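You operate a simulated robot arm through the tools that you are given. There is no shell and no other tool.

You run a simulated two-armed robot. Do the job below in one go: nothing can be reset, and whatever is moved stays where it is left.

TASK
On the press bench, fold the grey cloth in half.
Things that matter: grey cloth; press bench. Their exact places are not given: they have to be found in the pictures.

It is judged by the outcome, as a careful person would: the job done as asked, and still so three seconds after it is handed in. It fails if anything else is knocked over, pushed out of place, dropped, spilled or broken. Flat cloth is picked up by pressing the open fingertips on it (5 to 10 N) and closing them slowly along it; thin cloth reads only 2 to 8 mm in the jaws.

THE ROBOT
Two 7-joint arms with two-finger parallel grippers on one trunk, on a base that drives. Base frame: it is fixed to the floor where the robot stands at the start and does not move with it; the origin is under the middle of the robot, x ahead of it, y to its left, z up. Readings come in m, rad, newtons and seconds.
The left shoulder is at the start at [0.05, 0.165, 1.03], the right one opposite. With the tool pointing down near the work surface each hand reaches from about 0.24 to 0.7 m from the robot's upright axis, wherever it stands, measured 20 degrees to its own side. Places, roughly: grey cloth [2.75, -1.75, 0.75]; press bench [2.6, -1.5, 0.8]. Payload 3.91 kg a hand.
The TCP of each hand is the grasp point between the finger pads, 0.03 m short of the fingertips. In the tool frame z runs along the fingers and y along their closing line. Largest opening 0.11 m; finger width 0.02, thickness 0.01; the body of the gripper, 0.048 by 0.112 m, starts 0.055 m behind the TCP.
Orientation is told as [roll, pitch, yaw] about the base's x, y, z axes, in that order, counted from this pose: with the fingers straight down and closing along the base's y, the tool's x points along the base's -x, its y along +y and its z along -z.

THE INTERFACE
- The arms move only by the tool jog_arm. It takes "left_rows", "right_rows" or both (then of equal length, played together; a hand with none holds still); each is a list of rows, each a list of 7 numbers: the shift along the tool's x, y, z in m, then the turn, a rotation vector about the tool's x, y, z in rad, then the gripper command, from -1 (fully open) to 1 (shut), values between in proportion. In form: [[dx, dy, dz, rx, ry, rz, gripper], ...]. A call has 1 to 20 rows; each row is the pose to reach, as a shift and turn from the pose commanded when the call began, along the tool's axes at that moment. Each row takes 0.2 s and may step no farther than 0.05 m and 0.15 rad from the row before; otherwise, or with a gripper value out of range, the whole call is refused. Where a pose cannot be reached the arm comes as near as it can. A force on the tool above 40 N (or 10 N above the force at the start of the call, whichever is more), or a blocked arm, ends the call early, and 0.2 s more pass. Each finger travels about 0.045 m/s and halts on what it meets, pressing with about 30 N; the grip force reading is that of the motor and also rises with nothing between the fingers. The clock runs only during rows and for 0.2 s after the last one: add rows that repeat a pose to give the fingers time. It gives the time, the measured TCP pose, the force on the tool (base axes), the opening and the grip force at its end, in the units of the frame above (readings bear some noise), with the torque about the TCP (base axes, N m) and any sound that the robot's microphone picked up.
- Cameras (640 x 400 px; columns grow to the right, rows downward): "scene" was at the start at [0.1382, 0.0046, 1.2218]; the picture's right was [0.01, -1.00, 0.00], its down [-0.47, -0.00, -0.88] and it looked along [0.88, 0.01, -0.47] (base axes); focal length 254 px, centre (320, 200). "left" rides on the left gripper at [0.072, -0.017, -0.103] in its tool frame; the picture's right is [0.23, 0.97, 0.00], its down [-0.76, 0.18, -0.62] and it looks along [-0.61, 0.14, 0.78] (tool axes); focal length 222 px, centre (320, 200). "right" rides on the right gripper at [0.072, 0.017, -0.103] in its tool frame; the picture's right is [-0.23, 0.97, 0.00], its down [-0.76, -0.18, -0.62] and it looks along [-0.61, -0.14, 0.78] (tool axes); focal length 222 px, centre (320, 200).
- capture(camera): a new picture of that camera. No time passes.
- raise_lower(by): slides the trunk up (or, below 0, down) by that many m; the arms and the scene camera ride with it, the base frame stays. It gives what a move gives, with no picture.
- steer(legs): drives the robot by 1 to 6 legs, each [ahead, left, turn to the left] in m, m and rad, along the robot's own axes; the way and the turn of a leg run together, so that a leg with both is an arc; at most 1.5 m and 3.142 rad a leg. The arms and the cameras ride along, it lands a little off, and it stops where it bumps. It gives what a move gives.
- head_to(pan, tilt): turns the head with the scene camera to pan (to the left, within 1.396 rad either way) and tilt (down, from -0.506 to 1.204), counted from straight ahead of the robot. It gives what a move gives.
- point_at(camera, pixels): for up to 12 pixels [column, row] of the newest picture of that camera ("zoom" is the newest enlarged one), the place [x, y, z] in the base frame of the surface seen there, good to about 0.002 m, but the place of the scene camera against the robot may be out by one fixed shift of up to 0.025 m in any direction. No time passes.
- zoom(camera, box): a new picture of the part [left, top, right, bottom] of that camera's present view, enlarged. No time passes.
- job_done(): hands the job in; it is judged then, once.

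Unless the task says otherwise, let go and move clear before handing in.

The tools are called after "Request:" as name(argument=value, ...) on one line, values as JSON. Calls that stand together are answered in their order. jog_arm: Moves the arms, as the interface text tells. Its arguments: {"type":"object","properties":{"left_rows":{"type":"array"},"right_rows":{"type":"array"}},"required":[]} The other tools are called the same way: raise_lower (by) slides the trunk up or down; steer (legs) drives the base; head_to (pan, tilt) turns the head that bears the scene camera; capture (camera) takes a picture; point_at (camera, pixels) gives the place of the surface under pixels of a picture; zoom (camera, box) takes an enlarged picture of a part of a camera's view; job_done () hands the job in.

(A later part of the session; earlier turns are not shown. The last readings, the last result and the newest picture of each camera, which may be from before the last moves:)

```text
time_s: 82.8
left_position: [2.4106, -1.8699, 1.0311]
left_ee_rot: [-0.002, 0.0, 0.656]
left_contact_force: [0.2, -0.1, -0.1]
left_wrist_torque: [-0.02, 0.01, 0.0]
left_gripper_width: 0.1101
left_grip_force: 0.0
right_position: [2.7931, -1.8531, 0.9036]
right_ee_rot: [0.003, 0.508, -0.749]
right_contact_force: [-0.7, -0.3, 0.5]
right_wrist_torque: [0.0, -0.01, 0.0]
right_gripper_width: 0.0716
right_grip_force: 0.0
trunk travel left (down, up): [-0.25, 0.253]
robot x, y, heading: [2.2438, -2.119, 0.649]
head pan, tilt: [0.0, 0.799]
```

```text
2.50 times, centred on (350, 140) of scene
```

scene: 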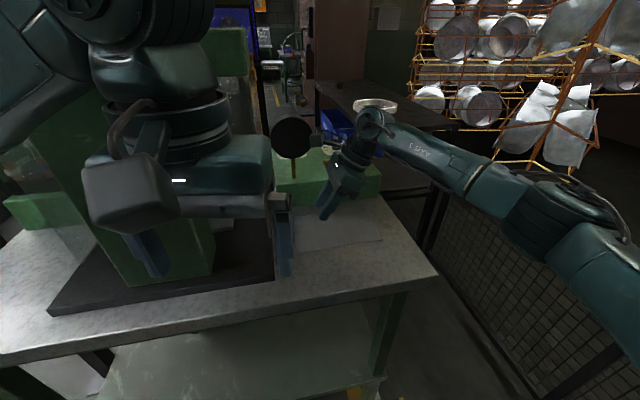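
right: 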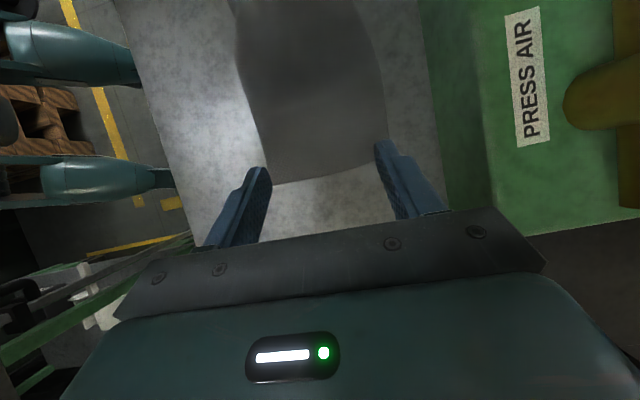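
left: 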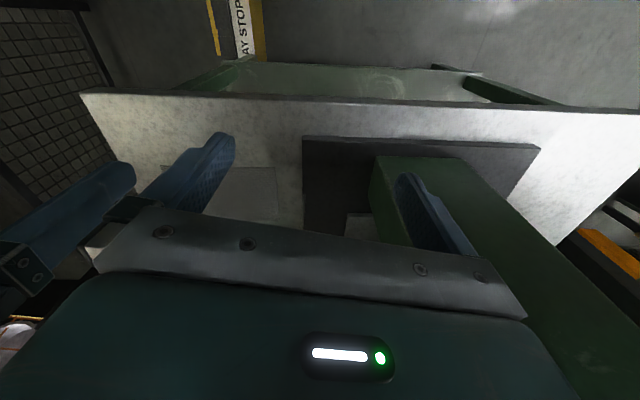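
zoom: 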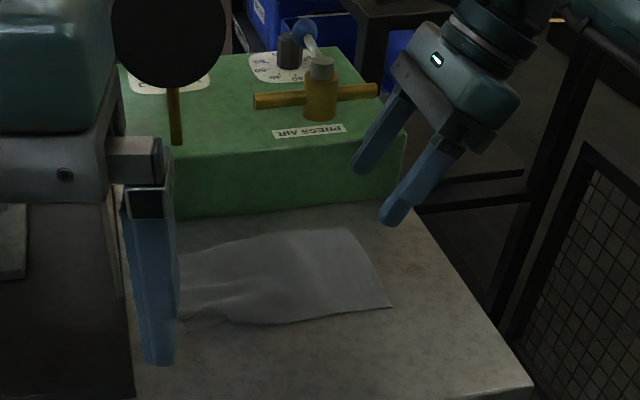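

The cloth has sprung back almost flat. Since the press crowds the left arm here, I plan to pull the cloth some 9 cm toward the bench front where both hands can work. First I move the left hand aside to see the whole cloth.

Request:
jog_arm(left_rows=[[0.03, 0.02, -0.01, 0, 0, 0, -1], [0.05, 0.05, -0.02, 0, 0, 0, -1], [0.06, 0.09, -0.03, 0, 0, 0, -1], [0.06, 0.13, -0.03, 0, 0, 0, -1], [0.06, 0.13, -0.03, 0, 0, 0, -1]])

Request:
capture(camera="scene")

Request:
zoom(camera="scene", box=[250, 100, 450, 250])

```text
time_s: 84.0
left_position: [2.2843, -1.8049, 1.0604]
left_ee_rot: [-0.002, -0.002, 0.656]
left_contact_force: [0.2, 0.0, -0.1]
left_wrist_torque: [0.01, -0.03, 0.02]
left_gripper_width: 0.1099
left_grip_force: 0.0
right_position: [2.7931, -1.8526, 0.9034]
right_ee_rot: [0.005, 0.506, -0.751]
right_contact_force: [0.6, 0.7, 0.3]
right_wrist_torque: [0.03, -0.03, 0.04]
right_gripper_width: 0.0715
right_grip_force: 0.2
trunk travel left (down, up): [-0.25, 0.253]
robot x, y, heading: [2.243, -2.1161, 0.651]
head pan, tilt: [0.0, 0.799]
```

```text
taken
```

scene: 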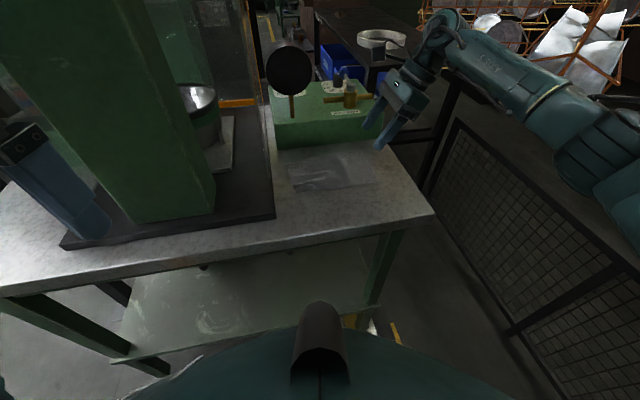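

```text
2.67 times, centred on (350, 175) of scene
```

zoom: 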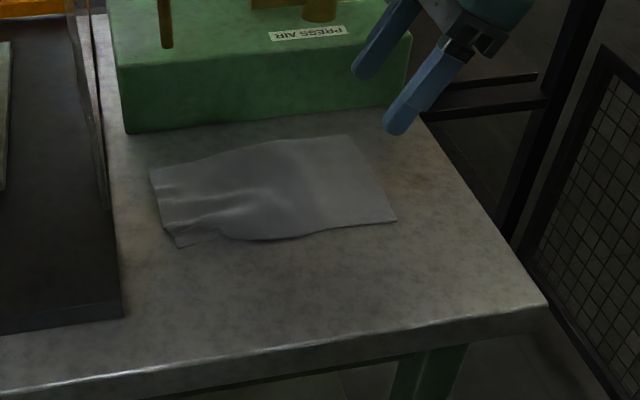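

The cloth lies nearly flat: corners at zoom (150,172), (177,247), (396,220), (348,135). I bring the right hand upright and turn it back so its fingers close along the long front edge, above the front edge's middle.

Request:
jog_arm(right_rows=[[0.008, 0, -0.015, 0, -0.13, 0, -0.3], [0.016, 0, -0.03, 0, -0.26, 0, -0.1], [0.024, 0, -0.044, 0, -0.39, 0, 0.1], [0.024, 0, -0.044, 0, -0.506, 0, 0.25], [0.024, 0, -0.044, 0, -0.506, 0, 0.25]])

Request:
jog_arm(right_rows=[[0.008, -0.007, 0, 0, 0, -0.145, 0.25], [0.016, -0.014, 0, 0, 0, -0.29, 0.25], [0.024, -0.021, 0, 0, 0, -0.435, 0.25], [0.032, -0.028, 0, 0, 0, -0.58, 0.25], [0.04, -0.035, 0, 0, 0, -0.725, 0.25], [0.048, -0.042, 0, 0, 0, -0.87, 0.25], [0.056, -0.049, 0, 0, 0, -1.015, 0.25], [0.064, -0.056, 0, 0, 0, -1.16, 0.25], [0.072, -0.06, 0, 0, 0, -1.305, 0.25], [0.08, -0.065, 0, 0, 0, -1.45, 0.25], [0.09, -0.07, 0, 0, 0, -1.59, 0.25], [0.09, -0.07, 0, 0, 0, -1.59, 0.25]])

Request:
capture(camera="right")

Request:
capture(camera="scene")

```text
time_s: 85.2
left_position: [2.2858, -1.8036, 1.0613]
left_ee_rot: [-0.002, -0.001, 0.657]
left_contact_force: [-0.5, 0.0, 0.8]
left_wrist_torque: [-0.01, -0.04, 0.03]
left_gripper_width: 0.1101
left_grip_force: 0.1
right_position: [2.7941, -1.8539, 0.9534]
right_ee_rot: [0.003, -0.002, -0.752]
right_contact_force: [0.0, 0.2, -0.4]
right_wrist_torque: [-0.03, -0.01, -0.01]
right_gripper_width: 0.0412
right_grip_force: 0.3
trunk travel left (down, up): [-0.25, 0.253]
robot x, y, heading: [2.2456, -2.1185, 0.649]
head pan, tilt: [0.0, 0.799]
```

```text
time_s: 87.8
left_position: [2.2844, -1.8037, 1.0617]
left_ee_rot: [-0.001, 0.0, 0.656]
left_contact_force: [1.3, -0.1, -0.1]
left_wrist_torque: [-0.03, 0.03, -0.01]
left_gripper_width: 0.11
left_grip_force: 0.1
right_position: [2.6782, -1.8436, 0.954]
right_ee_rot: [-0.001, -0.004, 0.838]
right_contact_force: [0.1, 0.1, -0.4]
right_wrist_torque: [-0.01, -0.01, 0.04]
right_gripper_width: 0.0413
right_grip_force: 0.0
trunk travel left (down, up): [-0.25, 0.253]
robot x, y, heading: [2.2441, -2.117, 0.652]
head pan, tilt: [0.0, 0.799]
```

```text
taken
```

right: 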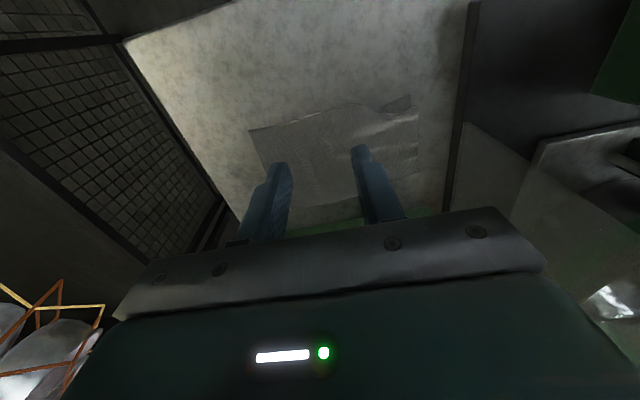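

```text
taken
```

scene: 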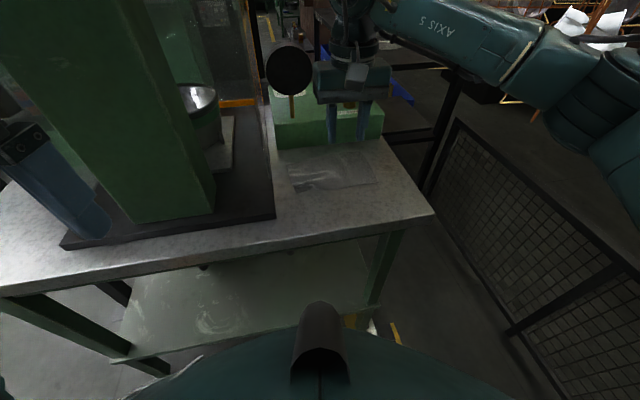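

The hand is turned (yaw 0.838) above the front. I measure the cloth's outline with the right camera.

Request:
zoom(camera="right", box=[230, 70, 450, 220])

Request:
point_at(camera="right", pixels=[[252, 132], [410, 97], [418, 115], [300, 121], [350, 108], [380, 108], [122, 42], [470, 5]])

```text
2.67 times, centred on (340, 145) of right
```

zoom: 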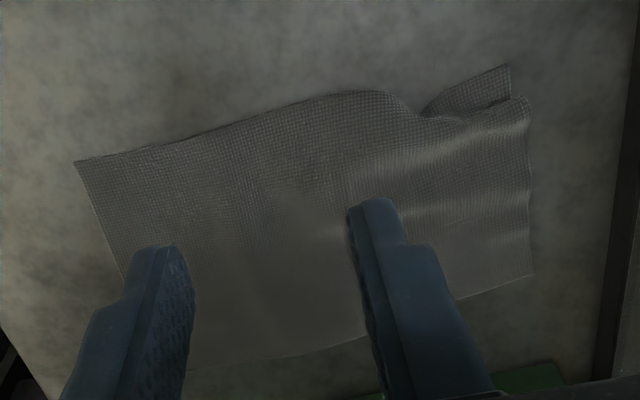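

```text
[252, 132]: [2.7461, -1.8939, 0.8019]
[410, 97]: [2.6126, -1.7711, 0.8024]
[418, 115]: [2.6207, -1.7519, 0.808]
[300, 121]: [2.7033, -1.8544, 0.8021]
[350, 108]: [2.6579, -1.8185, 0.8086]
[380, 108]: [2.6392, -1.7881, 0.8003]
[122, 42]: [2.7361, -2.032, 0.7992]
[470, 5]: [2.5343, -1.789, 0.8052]
```

The near-left corner is tucked in an S-pleat: its tip shows at zoom (510,66), tip at about (2.613,-1.771). I'll pinch just that corner and pull it toward the bench front to open the pleat; first I hover over it.

Request:
jog_arm(right_rows=[[-0.001, 0.02, 0.025, 0, 0, 0, 0.45], [-0.003, 0.04, 0.05, 0, 0, 0, 0.45], [-0.005, 0.06, 0.075, 0, 0, 0, 0.45], [-0.006, 0.079, 0.1, 0, 0, 0, 0.45], [-0.006, 0.079, 0.1, 0, 0, 0, 0.45]])

Request:
zoom(camera="right", box=[230, 70, 450, 220])

Request:
zoom(camera="scene", box=[220, 80, 420, 230])

```text
time_s: 89.0
left_position: [2.2847, -1.8043, 1.0612]
left_ee_rot: [-0.002, -0.001, 0.657]
left_contact_force: [-0.7, -0.5, 0.8]
left_wrist_torque: [-0.01, -0.02, 0.01]
left_gripper_width: 0.1101
left_grip_force: 0.1
right_position: [2.6251, -1.7861, 0.8519]
right_ee_rot: [-0.001, -0.004, 0.837]
right_contact_force: [0.1, 0.9, 0.3]
right_wrist_torque: [0.01, 0.0, 0.0]
right_gripper_width: 0.0302
right_grip_force: 0.1
trunk travel left (down, up): [-0.25, 0.253]
robot x, y, heading: [2.2438, -2.1177, 0.651]
head pan, tilt: [0.0, 0.799]
```

```text
2.67 times, centred on (340, 145) of right
```

zoom: 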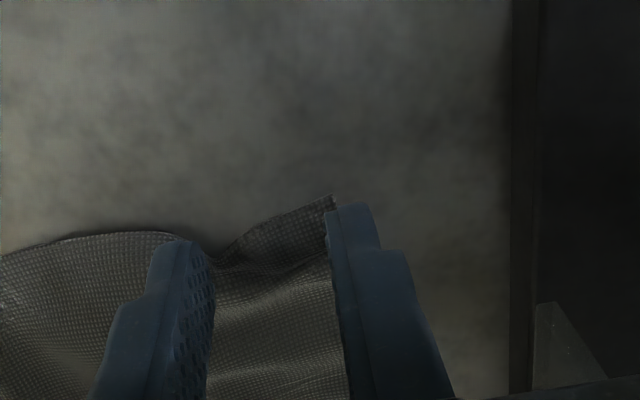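

```text
2.67 times, centred on (320, 155) of scene
```

zoom: 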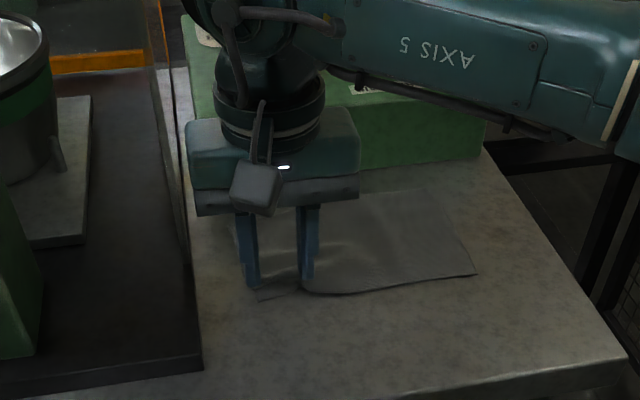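

The fingertips straddle the tucked corner flap (zoom (333,198)). I shift 8 mm right and 4 mm back and lower to near contact.

Request:
jog_arm(right_rows=[[-0.002, -0.004, 0.006, 0, 0, 0, 0.45], [-0.004, -0.008, 0.012, 0, 0, 0, 0.45], [-0.004, -0.008, 0.018, 0, 0, 0, 0.45], [-0.004, -0.008, 0.02, 0, 0, 0, 0.45], [-0.004, -0.008, 0.021, 0, 0, 0, 0.45]])

```text
time_s: 90.2
left_position: [2.2853, -1.8032, 1.0623]
left_ee_rot: [-0.001, 0.0, 0.657]
left_contact_force: [0.3, -0.6, -0.7]
left_wrist_torque: [-0.03, 0.02, -0.03]
left_gripper_width: 0.1101
left_grip_force: 0.1
right_position: [2.6342, -1.7886, 0.833]
right_ee_rot: [-0.001, -0.004, 0.839]
right_contact_force: [0.4, -0.2, -0.2]
right_wrist_torque: [0.02, 0.04, -0.03]
right_gripper_width: 0.03
right_grip_force: 0.1
trunk travel left (down, up): [-0.25, 0.253]
robot x, y, heading: [2.2421, -2.1193, 0.646]
head pan, tilt: [0.0, 0.799]
```

Request:
jog_arm(right_rows=[[0, 0, 0.001, 0, 0, 0, 0.45], [0, 0, 0.002, 0, 0, 0, 0.45], [0, 0, 0.0025, 0, 0, 0, 0.45], [0, 0, 0.0025, 0, 0, 0, 0.45]])

```text
time_s: 91.2
left_position: [2.2841, -1.8044, 1.0608]
left_ee_rot: [-0.001, -0.001, 0.656]
left_contact_force: [0.2, -0.2, 0.8]
left_wrist_torque: [-0.01, 0.04, -0.02]
left_gripper_width: 0.1102
left_grip_force: 0.0
right_position: [2.633, -1.7893, 0.8313]
right_ee_rot: [0.0, -0.006, 0.837]
right_contact_force: [0.9, -1.1, 6.6]
right_wrist_torque: [0.09, -0.01, -0.01]
right_gripper_width: 0.0303
right_grip_force: 0.0
trunk travel left (down, up): [-0.25, 0.253]
robot x, y, heading: [2.2444, -2.1178, 0.649]
head pan, tilt: [0.0, 0.799]
```

Press force is 6.6 N. I close the fingers slowly on the corner, with a touch more pressure on the way.

Request:
jog_arm(right_rows=[[0, 0, 0, 0, 0, 0, 0.5], [0, 0, 0, 0, 0, 0, 0.55], [0, 0, 0.0002, 0, 0, 0, 0.6], [0, 0, 0.0004, 0, 0, 0, 0.65], [0, 0, 0.0005, 0, 0, 0, 0.7], [0, 0, 0.0006, 0, 0, 0, 0.75], [0, 0, 0.0006, 0, 0, 0, 0.8], [0, 0, 0.0006, 0, 0, 0, 0.85], [0, 0, 0.0006, 0, 0, 0, 0.9], [0, 0, 0.0006, 0, 0, 0, 0.95], [0, 0, 0.0006, 0, 0, 0, 1.0], [0, 0, 0.0006, 0, 0, 0, 1.0], [0, 0, 0.0006, 0, 0, 0, 1.0]])

Request:
zoom(camera="right", box=[230, 70, 450, 220])

Request:
zoom(camera="scene", box=[240, 120, 420, 230])

```text
time_s: 94.0
left_position: [2.2816, -1.8056, 1.0615]
left_ee_rot: [-0.003, -0.003, 0.657]
left_contact_force: [0.3, -0.5, -0.5]
left_wrist_torque: [0.0, -0.04, -0.02]
left_gripper_width: 0.1099
left_grip_force: 0.1
right_position: [2.632, -1.7892, 0.8319]
right_ee_rot: [0.001, -0.006, 0.836]
right_contact_force: [0.4, 1.9, 23.1]
right_wrist_torque: [0.15, -0.07, 0.02]
right_gripper_width: 0.0027
right_grip_force: 30.2
trunk travel left (down, up): [-0.25, 0.253]
robot x, y, heading: [2.2407, -2.1154, 0.65]
head pan, tilt: [0.0, 0.799]
```

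```text
2.67 times, centred on (340, 145) of right
```

zoom: 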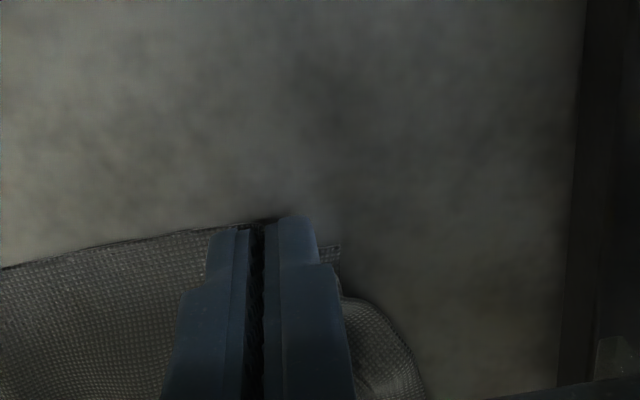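

```text
3.56 times, centred on (330, 175) of scene
```

zoom: 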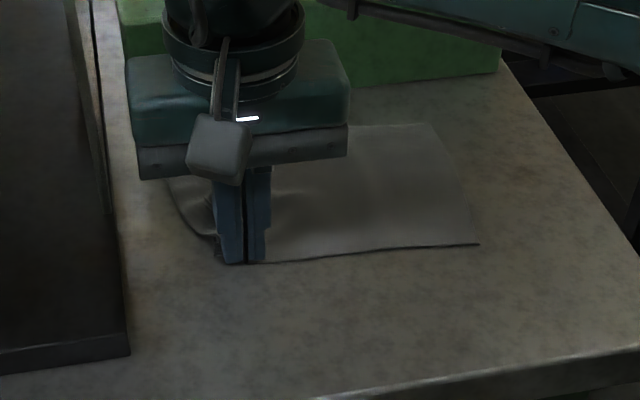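

The corner is held (2.7 mm, 30 N). I lift a few mm and pull it toward the bench front by 9 cm, dragging the cloth along and opening the pleat.

Request:
jog_arm(right_rows=[[0, 0, -0.003, 0, 0, 0, 1], [0.01, -0.002, -0.006, 0, 0, 0, 1], [0.02, -0.004, -0.006, 0, 0, 0, 1], [0.03, -0.006, -0.006, 0, 0, 0, 1], [0.04, -0.008, -0.006, 0, 0, 0, 1], [0.05, -0.01, -0.006, 0, 0, 0, 1], [0.06, -0.012, -0.006, 0, 0, 0, 1], [0.07, -0.014, -0.006, 0, 0, 0, 1], [0.08, -0.016, -0.006, 0, 0, 0, 1], [0.09, -0.018, -0.005, 0, 0, 0, 1], [0.09, -0.018, -0.003, 0, 0, 0, 1]])

Request:
zoom(camera="right", box=[200, 70, 440, 220])

Request:
zoom(camera="scene", box=[240, 120, 440, 260])

```text
time_s: 96.4
left_position: [2.285, -1.8044, 1.0609]
left_ee_rot: [0.0, 0.0, 0.657]
left_contact_force: [0.4, 0.4, -0.9]
left_wrist_torque: [-0.01, 0.02, 0.01]
left_gripper_width: 0.1098
left_grip_force: 0.0
right_position: [2.5867, -1.8676, 0.833]
right_ee_rot: [0.0, -0.003, 0.838]
right_contact_force: [-0.5, 0.6, -0.6]
right_wrist_torque: [0.04, 0.02, -0.01]
right_gripper_width: 0.0022
right_grip_force: 30.3
trunk travel left (down, up): [-0.25, 0.253]
robot x, y, heading: [2.2426, -2.1169, 0.645]
head pan, tilt: [0.0, 0.799]
```

```text
2.67 times, centred on (320, 145) of right
```

zoom: 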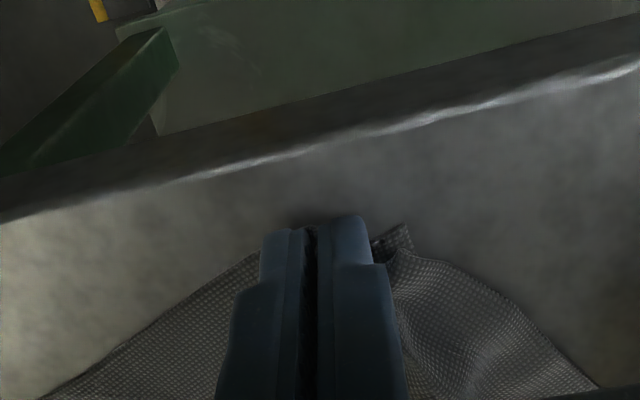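

```text
2.86 times, centred on (340, 190) of scene
```

zoom: 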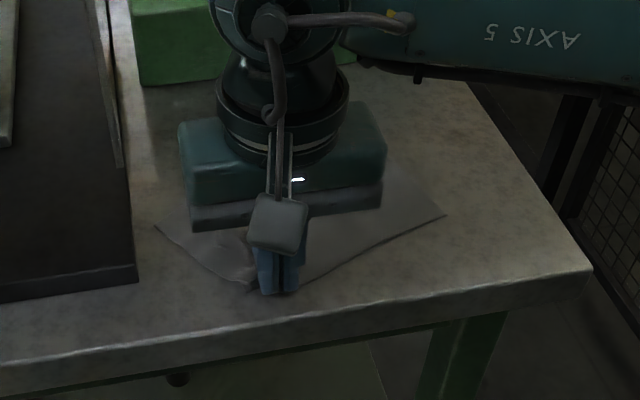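

The cloth followed and turned: near corner under the fingers, right corner at zoom (445,215), left corner at (157,225). I open the fingers, lift away and look.

Request:
jog_arm(right_rows=[[0, 0, 0.001, 0, 0, 0, 0.8], [0, 0, 0.001, 0, 0, 0, 0.6], [0, 0, 0.001, 0, 0, 0, 0.4], [0, 0, 0.001, 0, 0, 0, 0.2], [0, 0, 0.001, 0, 0, 0, 0.2], [0, 0, -0.03, 0, 0, 0, 0.2], [0, -0.02, -0.07, 0, 0, 0, 0.2], [0, -0.06, -0.1, 0, 0, 0, 0.2], [0, -0.1, -0.12, 0, 0, 0, 0.2], [0, -0.14, -0.13, 0, 0, 0, 0.2], [0, -0.14, -0.13, 0, 0, 0, 0.2]])

Request:
capture(camera="right")

Request:
zoom(camera="scene", box=[240, 120, 440, 260])

```text
time_s: 98.8
left_position: [2.2842, -1.8052, 1.0614]
left_ee_rot: [-0.002, 0.0, 0.659]
left_contact_force: [-0.1, -0.5, 0.1]
left_wrist_torque: [-0.02, 0.01, 0.01]
left_gripper_width: 0.1098
left_grip_force: 0.0
right_position: [2.6898, -1.9599, 0.9615]
right_ee_rot: [0.0, -0.003, 0.837]
right_contact_force: [-0.3, 0.6, 0.7]
right_wrist_torque: [0.01, 0.0, 0.03]
right_gripper_width: 0.0439
right_grip_force: 0.0
trunk travel left (down, up): [-0.25, 0.253]
robot x, y, heading: [2.2429, -2.1203, 0.653]
head pan, tilt: [0.0, 0.799]
```

```text
taken
```

right: 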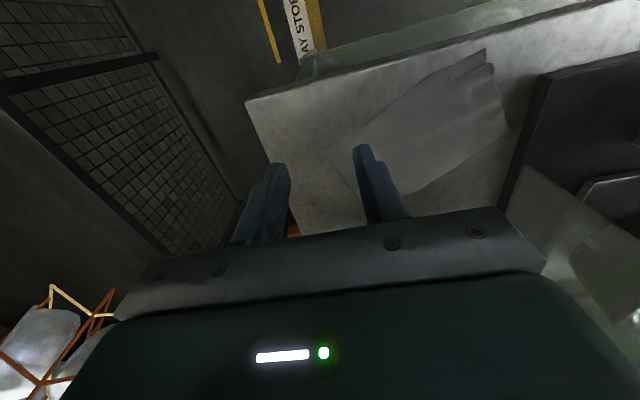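

```text
2.86 times, centred on (340, 190) of scene
```

zoom: 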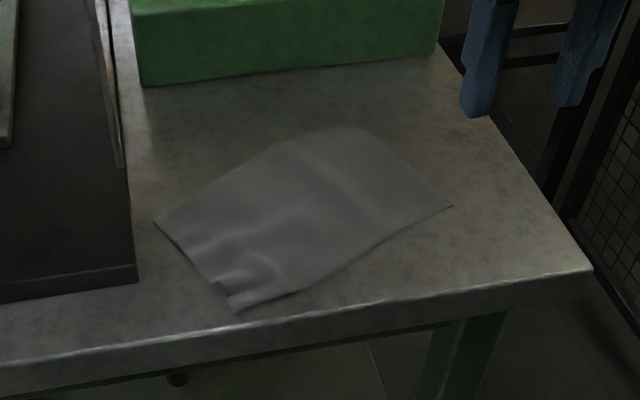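

The cloth now lies diagonally near the bench front with corners at zoom (157,222), (235,310), (452,206) and (355,125). I measure them.

Request:
point_at(camera="zoom", pixels=[[159, 222], [236, 308], [449, 206], [355, 128], [218, 286], [300, 290], [265, 150], [270, 240], [590, 270], [136, 265]])

Request:
zoom(camera="right", box=[310, 20, 550, 200])

Request:
point_at(camera="zoom", pixels=[[470, 68], [500, 85], [520, 215], [325, 300], [50, 225], [435, 120]])

```text
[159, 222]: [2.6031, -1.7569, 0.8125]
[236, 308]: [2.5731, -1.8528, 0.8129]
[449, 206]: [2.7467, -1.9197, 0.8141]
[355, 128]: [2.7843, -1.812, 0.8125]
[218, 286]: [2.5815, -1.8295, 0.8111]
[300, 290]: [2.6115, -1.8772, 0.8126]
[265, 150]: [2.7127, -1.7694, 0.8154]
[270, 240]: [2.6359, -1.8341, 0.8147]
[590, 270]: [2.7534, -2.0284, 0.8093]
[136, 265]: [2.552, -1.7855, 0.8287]
```

```text
2.22 times, centred on (430, 110) of right
```

zoom: 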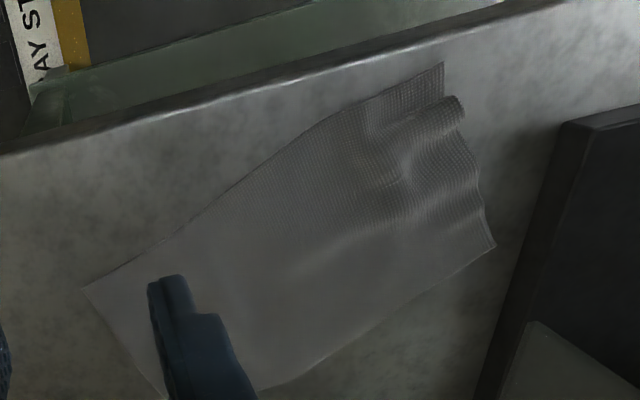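

```text
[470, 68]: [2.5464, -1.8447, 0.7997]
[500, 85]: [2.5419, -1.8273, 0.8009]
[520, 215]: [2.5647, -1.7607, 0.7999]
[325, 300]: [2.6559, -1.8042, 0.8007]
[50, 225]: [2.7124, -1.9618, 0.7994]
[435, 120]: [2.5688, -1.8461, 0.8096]
```

Cloth corners are now L (2.586,-1.758), F (2.556,-1.854), R (2.730,-1.921), back (2.767,-1.813). I'll pinch the right corner R and pull it to the front-right, which squares the cloth with the bench and clears the press; I go above that corner first.

Request:
jog_arm(right_rows=[[-0.016, 0.004, 0.03, 0, 0, 0, 0.45], [-0.032, 0.008, 0.06, 0, 0, 0, 0.45], [-0.048, 0.012, 0.085, 0, 0, 0, 0.45], [-0.0634, 0.016, 0.108, 0, 0, 0, 0.45], [-0.0634, 0.016, 0.12, 0, 0, 0, 0.45], [-0.0634, 0.016, 0.12, 0, 0, 0, 0.45]])

Request:
zoom(camera="right", box=[200, 70, 440, 220])

```text
time_s: 100.2
left_position: [2.2833, -1.8041, 1.0604]
left_ee_rot: [-0.002, -0.003, 0.656]
left_contact_force: [0.1, 0.0, 0.5]
left_wrist_torque: [0.0, 0.0, 0.03]
left_gripper_width: 0.1099
left_grip_force: 0.1
right_position: [2.7201, -1.9009, 0.8419]
right_ee_rot: [0.0, -0.004, 0.837]
right_contact_force: [-0.3, -0.3, 0.8]
right_wrist_torque: [-0.04, 0.03, 0.0]
right_gripper_width: 0.0302
right_grip_force: 0.1
trunk travel left (down, up): [-0.25, 0.253]
robot x, y, heading: [2.2396, -2.1203, 0.65]
head pan, tilt: [0.0, 0.799]
```

```text
2.67 times, centred on (320, 145) of right
```

zoom: 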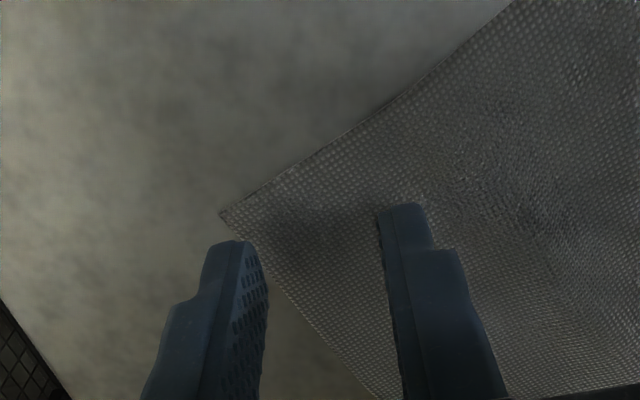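

The corner R is at zoom (222,215) with the outer finger just off the cloth; I shift 11 mm left and 4 mm forward-of-bench and lower to contact.

Request:
jog_arm(right_rows=[[0.002, 0.006, 0.002, 0, 0, 0, 0.45], [0.004, 0.011, 0.005, 0, 0, 0, 0.45], [0.004, 0.011, 0.008, 0, 0, 0, 0.45], [0.004, 0.011, 0.0095, 0, 0, 0, 0.45], [0.004, 0.011, 0.0105, 0, 0, 0, 0.45], [0.004, 0.011, 0.0105, 0, 0, 0, 0.45]])

```text
time_s: 101.6
left_position: [2.2846, -1.8048, 1.0622]
left_ee_rot: [-0.002, 0.0, 0.655]
left_contact_force: [-0.2, 0.6, -0.3]
left_wrist_torque: [-0.01, 0.03, 0.0]
left_gripper_width: 0.1098
left_grip_force: 0.1
right_position: [2.7103, -1.8984, 0.8326]
right_ee_rot: [-0.001, -0.003, 0.836]
right_contact_force: [0.1, 0.2, 0.7]
right_wrist_torque: [0.01, 0.02, 0.0]
right_gripper_width: 0.0302
right_grip_force: 0.0
trunk travel left (down, up): [-0.25, 0.253]
robot x, y, heading: [2.2411, -2.1155, 0.648]
head pan, tilt: [0.0, 0.799]
```

Request:
jog_arm(right_rows=[[0, 0, 0.001, 0, 0, 0, 0.45], [0, 0, 0.002, 0, 0, 0, 0.45], [0, 0, 0.002, 0, 0, 0, 0.45]])

```text
time_s: 102.4
left_position: [2.2842, -1.8043, 1.0617]
left_ee_rot: [-0.003, -0.002, 0.656]
left_contact_force: [-0.1, 0.5, -0.7]
left_wrist_torque: [0.04, 0.02, 0.02]
left_gripper_width: 0.11
left_grip_force: 0.1
right_position: [2.7098, -1.8977, 0.8307]
right_ee_rot: [-0.001, -0.005, 0.839]
right_contact_force: [0.7, -1.1, 8.7]
right_wrist_torque: [-0.11, -0.13, 0.03]
right_gripper_width: 0.0301
right_grip_force: 0.5
trunk travel left (down, up): [-0.25, 0.253]
robot x, y, heading: [2.2407, -2.1173, 0.648]
head pan, tilt: [0.0, 0.799]
```

The press force is 8.7 N; I close slowly.

Request:
jog_arm(right_rows=[[0, 0, 0, 0, 0, 0, 0.5], [0, 0, 0, 0, 0, 0, 0.55], [0, 0, 0, 0, 0, 0, 0.6], [0, 0, 0.0002, 0, 0, 0, 0.65], [0, 0, 0.0003, 0, 0, 0, 0.7], [0, 0, 0.0004, 0, 0, 0, 0.75], [0, 0, 0.0004, 0, 0, 0, 0.8], [0, 0, 0.0004, 0, 0, 0, 0.85], [0, 0, 0.0004, 0, 0, 0, 0.9], [0, 0, 0.0004, 0, 0, 0, 0.95], [0, 0, 0.0004, 0, 0, 0, 1.0], [0, 0, 0.0004, 0, 0, 0, 1.0], [0, 0, 0.0004, 0, 0, 0, 1.0]])

Request:
zoom(camera="right", box=[200, 70, 440, 220])

```text
time_s: 105.2
left_position: [2.284, -1.8043, 1.0612]
left_ee_rot: [-0.002, -0.004, 0.657]
left_contact_force: [0.0, -0.5, 0.2]
left_wrist_torque: [0.01, -0.02, 0.02]
left_gripper_width: 0.1098
left_grip_force: 0.1
right_position: [2.7097, -1.8991, 0.8313]
right_ee_rot: [0.0, -0.005, 0.837]
right_contact_force: [2.0, -1.3, 23.3]
right_wrist_torque: [-0.19, -0.09, 0.01]
right_gripper_width: 0.0025
right_grip_force: 29.8
trunk travel left (down, up): [-0.25, 0.253]
robot x, y, heading: [2.2429, -2.1163, 0.651]
head pan, tilt: [0.0, 0.799]
```

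```text
2.67 times, centred on (320, 145) of right
```

zoom: 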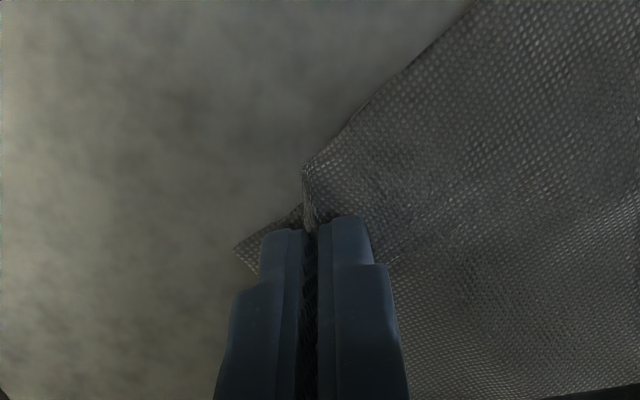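

Corner R is held. I lift slightly and pull it about 6 cm right and 6 cm toward the front.

Request:
jog_arm(right_rows=[[0, 0, -0.004, 0, 0, 0, 1], [0.01, -0.006, -0.007, 0, 0, 0, 1], [0.02, -0.012, -0.007, 0, 0, 0, 1], [0.03, -0.02, -0.007, 0, 0, 0, 1], [0.04, -0.028, -0.007, 0, 0, 0, 1], [0.048, -0.036, -0.007, 0, 0, 0, 1], [0.054, -0.044, -0.007, 0, 0, 0, 1], [0.057, -0.052, -0.007, 0, 0, 0, 1], [0.057, -0.06, -0.006, 0, 0, 0, 1], [0.057, -0.06, -0.004, 0, 0, 0, 1]])

Request:
zoom(camera="scene", box=[240, 120, 440, 260])

Request:
point_at(camera="zoom", pixels=[[200, 200], [250, 250]])

```text
time_s: 107.4
left_position: [2.2839, -1.8051, 1.0614]
left_ee_rot: [-0.001, 0.0, 0.658]
left_contact_force: [0.1, 0.3, 0.4]
left_wrist_torque: [0.0, 0.0, -0.02]
left_gripper_width: 0.1099
left_grip_force: 0.0
right_position: [2.7166, -1.9833, 0.8342]
right_ee_rot: [0.0, -0.002, 0.839]
right_contact_force: [0.3, -0.2, -0.2]
right_wrist_torque: [-0.04, -0.01, 0.04]
right_gripper_width: 0.0023
right_grip_force: 30.1
trunk travel left (down, up): [-0.25, 0.253]
robot x, y, heading: [2.241, -2.1171, 0.65]
head pan, tilt: [0.0, 0.799]
```

```text
2.86 times, centred on (340, 190) of scene
```

zoom: 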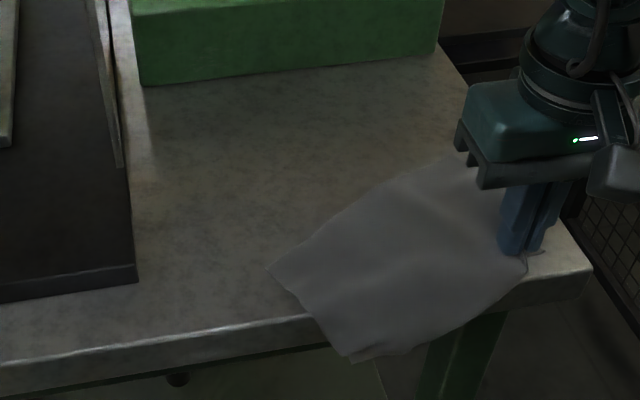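

```text
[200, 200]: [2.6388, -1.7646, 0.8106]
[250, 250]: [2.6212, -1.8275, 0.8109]
```

The whole cloth slid along and its near corner now overhangs the bench front at zoom (350,358). I measure before correcting.

Request:
point_at(camera="zoom", pixels=[[272, 268], [350, 352], [465, 158], [400, 180], [520, 268], [545, 252], [330, 330], [400, 345], [460, 320], [400, 260], [588, 268], [300, 320]])

Request:
capture(camera="right")

```text
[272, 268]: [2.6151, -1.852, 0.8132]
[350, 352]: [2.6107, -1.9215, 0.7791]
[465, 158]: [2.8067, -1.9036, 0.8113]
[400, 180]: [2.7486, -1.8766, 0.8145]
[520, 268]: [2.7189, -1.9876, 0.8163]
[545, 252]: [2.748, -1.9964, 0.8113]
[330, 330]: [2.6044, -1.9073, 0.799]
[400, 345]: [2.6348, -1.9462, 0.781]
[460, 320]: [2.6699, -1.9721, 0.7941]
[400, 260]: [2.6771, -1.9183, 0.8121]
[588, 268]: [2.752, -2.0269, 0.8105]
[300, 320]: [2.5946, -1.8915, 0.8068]
```

```text
taken
```

right: 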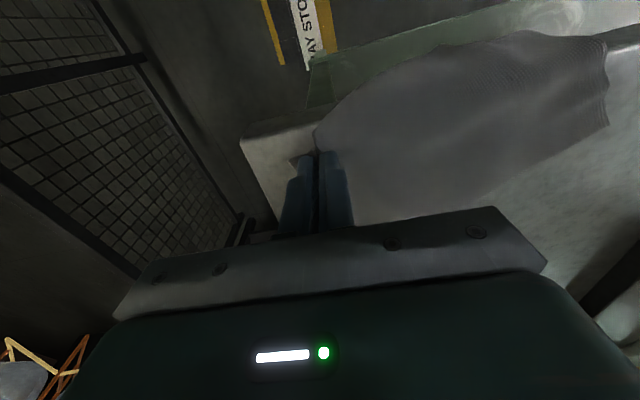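

The cloth's left corner L is now at about (2.598,-1.853). Pulling L back (away from me) by 9 cm will both square the cloth and bring the overhanging corner back onto the bench; I release R and go over L.

Request:
jog_arm(right_rows=[[0, 0, 0.0015, 0, 0, 0, 0.8], [0, 0, 0.0015, 0, 0, 0, 0.6], [0, 0, 0.0015, 0, 0, 0, 0.4], [0, 0, 0.0015, 0, 0, 0, 0.3], [0, 0, -0.03, 0, 0, 0, 0.3], [-0.004, 0.035, -0.05, 0, 0, 0, 0.4], [-0.008, 0.07, -0.05, 0, 0, 0, 0.45], [-0.012, 0.11, -0.05, 0, 0, 0, 0.45], [-0.017, 0.15, -0.045, 0, 0, 0, 0.45], [-0.017, 0.1536, -0.03, 0, 0, 0, 0.45], [-0.017, 0.1536, -0.012, 0, 0, 0, 0.45], [-0.017, 0.1536, -0.012, 0, 0, 0, 0.45]])

Request:
capture(camera="right")

Request:
zoom(camera="scene", box=[240, 120, 440, 260])

```text
time_s: 110.0
left_position: [2.2841, -1.8043, 1.0606]
left_ee_rot: [0.0, 0.001, 0.657]
left_contact_force: [0.7, -0.4, 1.0]
left_wrist_torque: [0.0, 0.0, 0.0]
left_gripper_width: 0.1098
left_grip_force: 0.2
right_position: [2.6154, -1.8672, 0.8449]
right_ee_rot: [0.0, -0.004, 0.838]
right_contact_force: [0.3, 0.4, -0.8]
right_wrist_torque: [-0.03, -0.01, 0.02]
right_gripper_width: 0.0303
right_grip_force: 0.1
trunk travel left (down, up): [-0.25, 0.253]
robot x, y, heading: [2.2398, -2.1154, 0.651]
head pan, tilt: [0.0, 0.799]
```

```text
taken
```

right: 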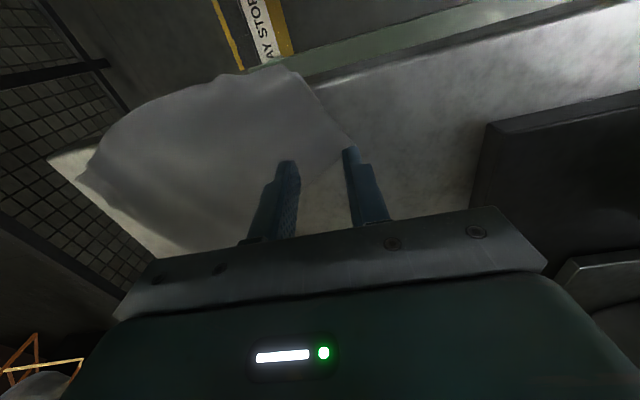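

```text
2.86 times, centred on (340, 190) of scene
```

zoom: 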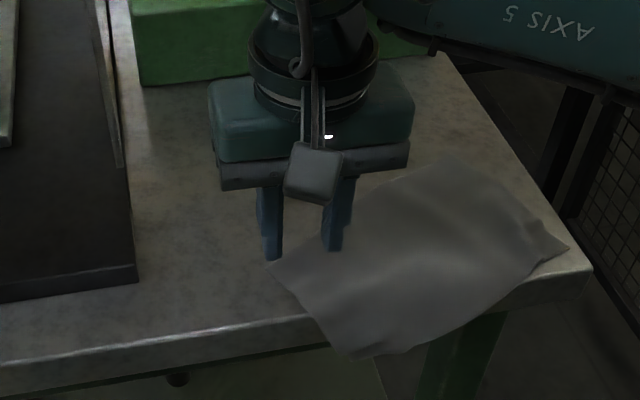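

Request:
zoom(camera="right", box=[220, 70, 440, 220])

Request:
point_at(camera="right", pixels=[[340, 145], [320, 165], [325, 120], [300, 90], [250, 100], [85, 175]])

```text
2.67 times, centred on (330, 145) of right
```

zoom: 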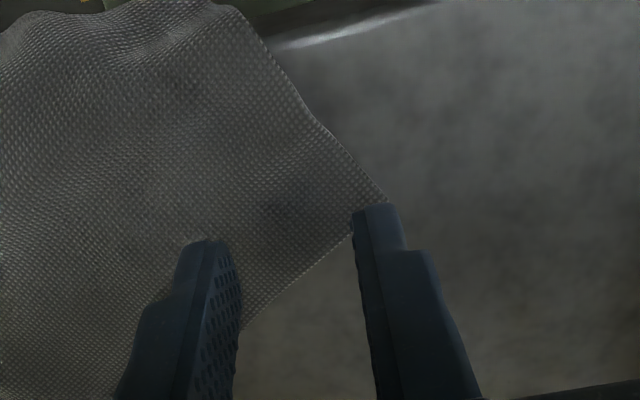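

```text
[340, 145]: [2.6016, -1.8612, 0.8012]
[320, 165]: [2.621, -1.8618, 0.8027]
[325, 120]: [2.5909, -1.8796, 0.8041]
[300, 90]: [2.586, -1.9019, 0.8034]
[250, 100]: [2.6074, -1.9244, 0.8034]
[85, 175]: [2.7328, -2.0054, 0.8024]
```

Corner L is at about (2.596,-1.857), zoom (385,200). I shift 7 mm toward the front and 4 mm right, then lower to press.

Request:
jog_arm(right_rows=[[0.004, -0.002, 0.004, 0, 0, 0, 0.45], [0.007, -0.004, 0.008, 0, 0, 0, 0.45], [0.007, -0.004, 0.011, 0, 0, 0, 0.45], [0.007, -0.004, 0.0125, 0, 0, 0, 0.45], [0.007, -0.004, 0.0135, 0, 0, 0, 0.45], [0.007, -0.004, 0.0142, 0, 0, 0, 0.45], [0.007, -0.004, 0.0142, 0, 0, 0, 0.45]])

```text
time_s: 111.6
left_position: [2.2852, -1.8052, 1.0618]
left_ee_rot: [-0.003, -0.001, 0.657]
left_contact_force: [0.3, -0.1, 0.6]
left_wrist_torque: [0.02, 0.03, 0.02]
left_gripper_width: 0.1101
left_grip_force: 0.0
right_position: [2.6132, -1.8757, 0.831]
right_ee_rot: [0.001, -0.004, 0.837]
right_contact_force: [1.2, 0.0, 4.7]
right_wrist_torque: [0.02, 0.01, 0.02]
right_gripper_width: 0.0301
right_grip_force: 0.1
trunk travel left (down, up): [-0.25, 0.253]
robot x, y, heading: [2.2447, -2.1175, 0.652]
head pan, tilt: [0.0, 0.799]
```

Press force 4.7 N; I press 0.3 mm more and close slowly.

Request:
jog_arm(right_rows=[[0, 0, 0.0003, 0, 0, 0, 0.45], [0, 0, 0.0003, 0, 0, 0, 0.5], [0, 0, 0.0003, 0, 0, 0, 0.55], [0, 0, 0.0004, 0, 0, 0, 0.6], [0, 0, 0.0005, 0, 0, 0, 0.65], [0, 0, 0.0006, 0, 0, 0, 0.7], [0, 0, 0.0006, 0, 0, 0, 0.75], [0, 0, 0.0006, 0, 0, 0, 0.8], [0, 0, 0.0006, 0, 0, 0, 0.85], [0, 0, 0.0006, 0, 0, 0, 0.9], [0, 0, 0.0006, 0, 0, 0, 0.95], [0, 0, 0.0006, 0, 0, 0, 1.0], [0, 0, 0.0006, 0, 0, 0, 1.0], [0, 0, 0.0006, 0, 0, 0, 1.0]])

Request:
zoom(camera="right", box=[220, 70, 440, 220])

```text
time_s: 114.6
left_position: [2.2839, -1.805, 1.0612]
left_ee_rot: [-0.001, -0.004, 0.657]
left_contact_force: [-0.5, 0.0, -0.2]
left_wrist_torque: [-0.01, 0.03, 0.03]
left_gripper_width: 0.1101
left_grip_force: 0.1
right_position: [2.6129, -1.8744, 0.8312]
right_ee_rot: [0.0, -0.005, 0.84]
right_contact_force: [-0.8, 1.1, 11.1]
right_wrist_torque: [0.08, 0.03, 0.0]
right_gripper_width: 0.0023
right_grip_force: 29.4
trunk travel left (down, up): [-0.25, 0.253]
robot x, y, heading: [2.2412, -2.118, 0.652]
head pan, tilt: [0.0, 0.799]
```

```text
2.67 times, centred on (330, 145) of right
```

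zoom: 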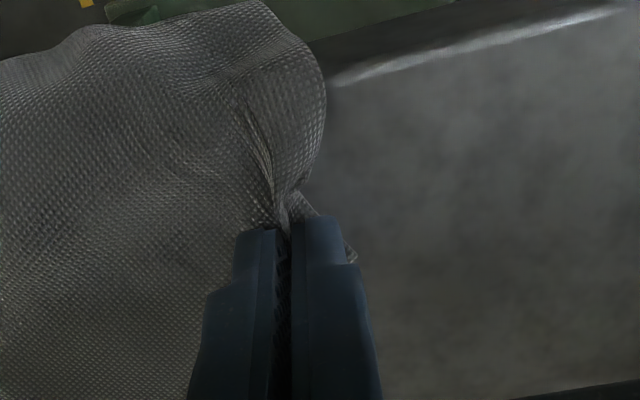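

L is held. I pull it back (away from me) 9.5 cm, keeping it just off the bench.

Request:
jog_arm(right_rows=[[0, 0, -0.004, 0, 0, 0, 1], [-0.01, 0, -0.008, 0, 0, 0, 1], [-0.02, 0, -0.008, 0, 0, 0, 1], [-0.03, 0, -0.008, 0, 0, 0, 1], [-0.04, 0, -0.008, 0, 0, 0, 1], [-0.05, 0, -0.008, 0, 0, 0, 1], [-0.06, 0, -0.008, 0, 0, 0, 1], [-0.07, 0, -0.008, 0, 0, 0, 1], [-0.08, 0, -0.008, 0, 0, 0, 1], [-0.09, 0, -0.007, 0, 0, 0, 1], [-0.095, 0, -0.005, 0, 0, 0, 1]])

Request:
capture(camera="right")

Request:
zoom(camera="scene", box=[240, 120, 440, 260])

```text
time_s: 117.0
left_position: [2.2848, -1.8038, 1.0609]
left_ee_rot: [-0.002, -0.001, 0.656]
left_contact_force: [-0.3, 0.7, 0.2]
left_wrist_torque: [0.0, 0.03, -0.02]
left_gripper_width: 0.1101
left_grip_force: 0.0
right_position: [2.6751, -1.8025, 0.8363]
right_ee_rot: [0.0, -0.002, 0.838]
right_contact_force: [0.0, -0.3, 0.2]
right_wrist_torque: [-0.03, 0.0, 0.01]
right_gripper_width: 0.002
right_grip_force: 30.1
trunk travel left (down, up): [-0.25, 0.253]
robot x, y, heading: [2.2421, -2.1188, 0.649]
head pan, tilt: [0.0, 0.799]
```

```text
taken
```

right: 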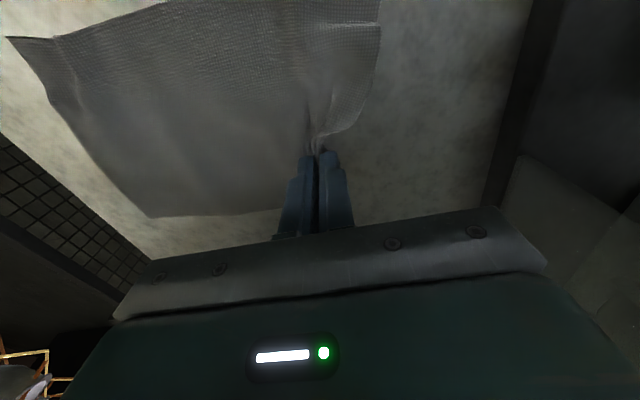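

```text
2.86 times, centred on (340, 190) of scene
```

zoom: 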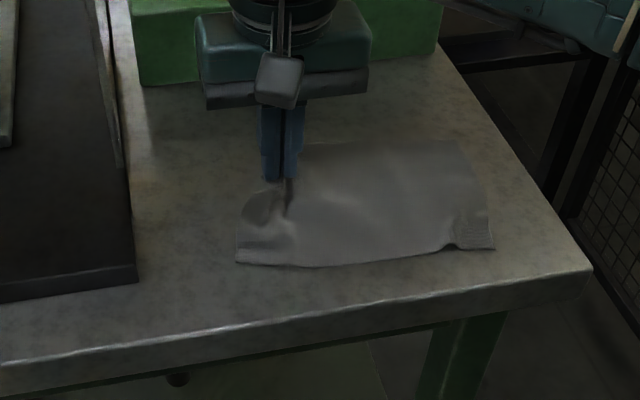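

The cloth is now squared with the bench, fully on it: near corners at zoom (237,262) and (493,248). I release L with the opening spread, and lift away.

Request:
jog_arm(right_rows=[[0, 0, 0.003, 0, 0, 0, 1], [0, 0, 0.004, 0, 0, 0, 0.8], [0, 0, 0.004, 0, 0, 0, 0.6], [0, 0, 0.004, 0, 0, 0, 0.4], [0, 0, 0.004, 0, 0, 0, 0.2], [0, 0, 0.004, 0, 0, 0, 0.1], [0, 0, -0.02, 0, 0, 0, 0.1], [0, 0, -0.05, 0, 0, 0, 0.1], [0, -0.03, -0.08, 0, 0, 0, 0.1], [0, -0.07, -0.1, 0, 0, 0, 0.1], [0, -0.1, -0.12, 0, 0, 0, 0.1], [0, -0.1, -0.12, 0, 0, 0, 0.1]])

Request:
capture(camera="right")

Request:
zoom(camera="scene", box=[240, 120, 440, 260])

```text
time_s: 119.6
left_position: [2.285, -1.8034, 1.061]
left_ee_rot: [-0.002, -0.003, 0.656]
left_contact_force: [-0.5, 0.2, 0.6]
left_wrist_torque: [-0.01, 0.0, -0.01]
left_gripper_width: 0.11
left_grip_force: 0.1
right_position: [2.7511, -1.8728, 0.9567]
right_ee_rot: [-0.001, -0.003, 0.838]
right_contact_force: [0.6, -0.5, 0.5]
right_wrist_torque: [0.04, 0.01, 0.0]
right_gripper_width: 0.0493
right_grip_force: 0.1
trunk travel left (down, up): [-0.25, 0.253]
robot x, y, heading: [2.2411, -2.1179, 0.653]
head pan, tilt: [0.0, 0.799]
```

```text
taken
```

right: 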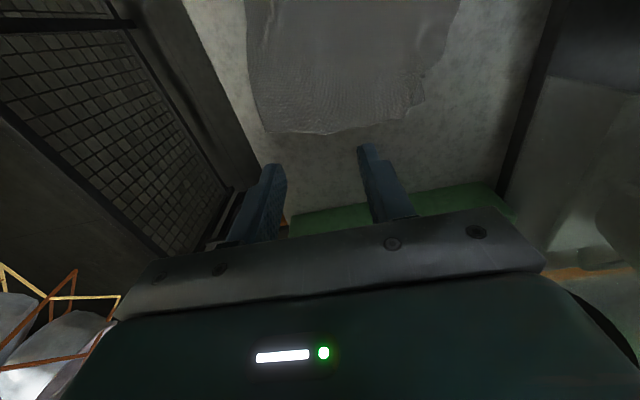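

```text
2.86 times, centred on (340, 190) of scene
```

zoom: 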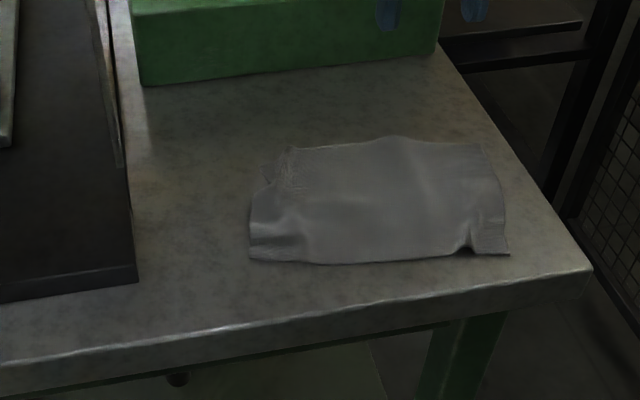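

The cloth lies squared near the right front, with small wrinkles at three corners. I move the right hand back and up to look at it from above.

Request:
jog_arm(right_rows=[[0.04, 0.01, -0.02, 0, 0, 0, 0.1], [0.08, 0.02, -0.04, 0, 0, 0, 0.1], [0.12, 0.03, -0.05, 0, 0, 0, 0.1], [0.15, 0.04, -0.05, 0, 0, 0, 0.1], [0.15, 0.04, -0.05, 0, 0, 0, 0.1]])

Request:
zoom(camera="right", box=[160, 40, 480, 240])

Request:
point_at(camera="zoom", pixels=[[100, 100], [200, 100], [300, 100], [400, 100], [500, 100], [100, 200], [200, 200], [300, 200], [400, 200], [500, 200]])

```text
time_s: 120.8
left_position: [2.2842, -1.8042, 1.0616]
left_ee_rot: [-0.002, 0.0, 0.656]
left_contact_force: [-0.6, -0.7, -0.1]
left_wrist_torque: [-0.02, 0.01, 0.0]
left_gripper_width: 0.11
left_grip_force: 0.1
right_position: [2.6204, -1.9548, 1.0056]
right_ee_rot: [-0.001, -0.004, 0.837]
right_contact_force: [-0.1, 0.4, 0.2]
right_wrist_torque: [-0.01, -0.04, -0.01]
right_gripper_width: 0.0495
right_grip_force: 0.0
trunk travel left (down, up): [-0.25, 0.253]
robot x, y, heading: [2.24, -2.1156, 0.655]
head pan, tilt: [0.0, 0.799]
```

```text
2.00 times, centred on (320, 140) of right
```

zoom: 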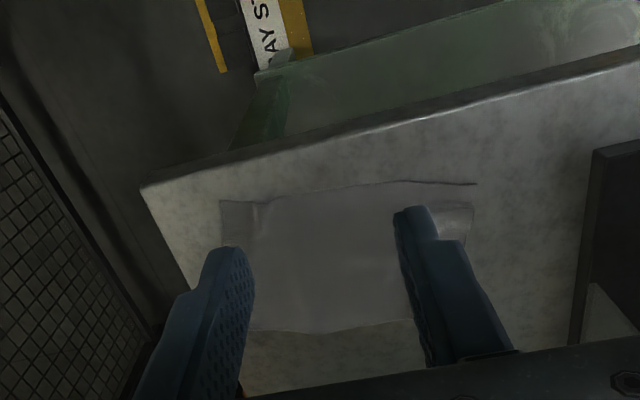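

```text
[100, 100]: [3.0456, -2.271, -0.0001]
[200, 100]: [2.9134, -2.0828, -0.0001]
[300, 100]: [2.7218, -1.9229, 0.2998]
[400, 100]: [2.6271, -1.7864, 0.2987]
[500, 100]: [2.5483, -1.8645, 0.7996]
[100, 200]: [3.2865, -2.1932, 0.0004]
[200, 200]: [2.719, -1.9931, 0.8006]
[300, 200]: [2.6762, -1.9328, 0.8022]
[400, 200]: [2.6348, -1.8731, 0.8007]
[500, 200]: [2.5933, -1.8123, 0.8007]
```

Request:
point_at(camera="zoom", pixels=[[223, 203], [474, 184], [262, 326], [405, 322], [470, 215], [262, 203], [240, 250], [350, 188]])

Request:
zoom(camera="scene", box=[290, 150, 430, 230])

Request:
point_at(camera="zoom", pixels=[[140, 240], [525, 250], [485, 70], [180, 80], [160, 100], [200, 75], [345, 60]])

```text
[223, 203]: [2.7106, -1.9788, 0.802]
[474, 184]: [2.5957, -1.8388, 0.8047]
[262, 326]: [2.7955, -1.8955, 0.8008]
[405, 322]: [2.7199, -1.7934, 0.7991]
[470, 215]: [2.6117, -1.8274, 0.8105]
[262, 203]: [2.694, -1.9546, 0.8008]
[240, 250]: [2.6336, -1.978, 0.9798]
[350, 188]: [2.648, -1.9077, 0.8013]
```

```text
4.57 times, centred on (360, 190) of scene
```

zoom: 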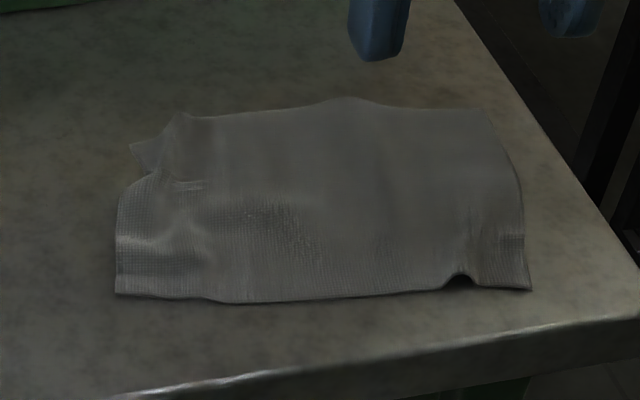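

```text
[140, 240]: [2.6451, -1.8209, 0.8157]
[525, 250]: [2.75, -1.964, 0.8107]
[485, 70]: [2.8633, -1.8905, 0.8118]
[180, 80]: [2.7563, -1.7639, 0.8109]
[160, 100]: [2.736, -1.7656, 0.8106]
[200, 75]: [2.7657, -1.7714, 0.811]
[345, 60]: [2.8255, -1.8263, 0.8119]
```

Request:
point_at(camera="zoom", pixels=[[119, 291], [528, 288], [486, 113], [135, 148], [182, 116], [345, 101], [120, 195], [522, 200], [460, 275], [330, 300], [150, 170]])

```text
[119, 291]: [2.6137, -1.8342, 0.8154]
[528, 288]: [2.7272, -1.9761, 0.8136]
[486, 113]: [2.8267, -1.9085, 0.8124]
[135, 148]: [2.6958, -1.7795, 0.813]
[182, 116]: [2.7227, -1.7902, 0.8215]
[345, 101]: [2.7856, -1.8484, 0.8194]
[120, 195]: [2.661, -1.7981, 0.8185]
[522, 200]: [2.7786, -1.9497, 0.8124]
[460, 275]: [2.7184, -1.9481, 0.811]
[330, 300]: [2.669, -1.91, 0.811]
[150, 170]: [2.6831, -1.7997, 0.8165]
```

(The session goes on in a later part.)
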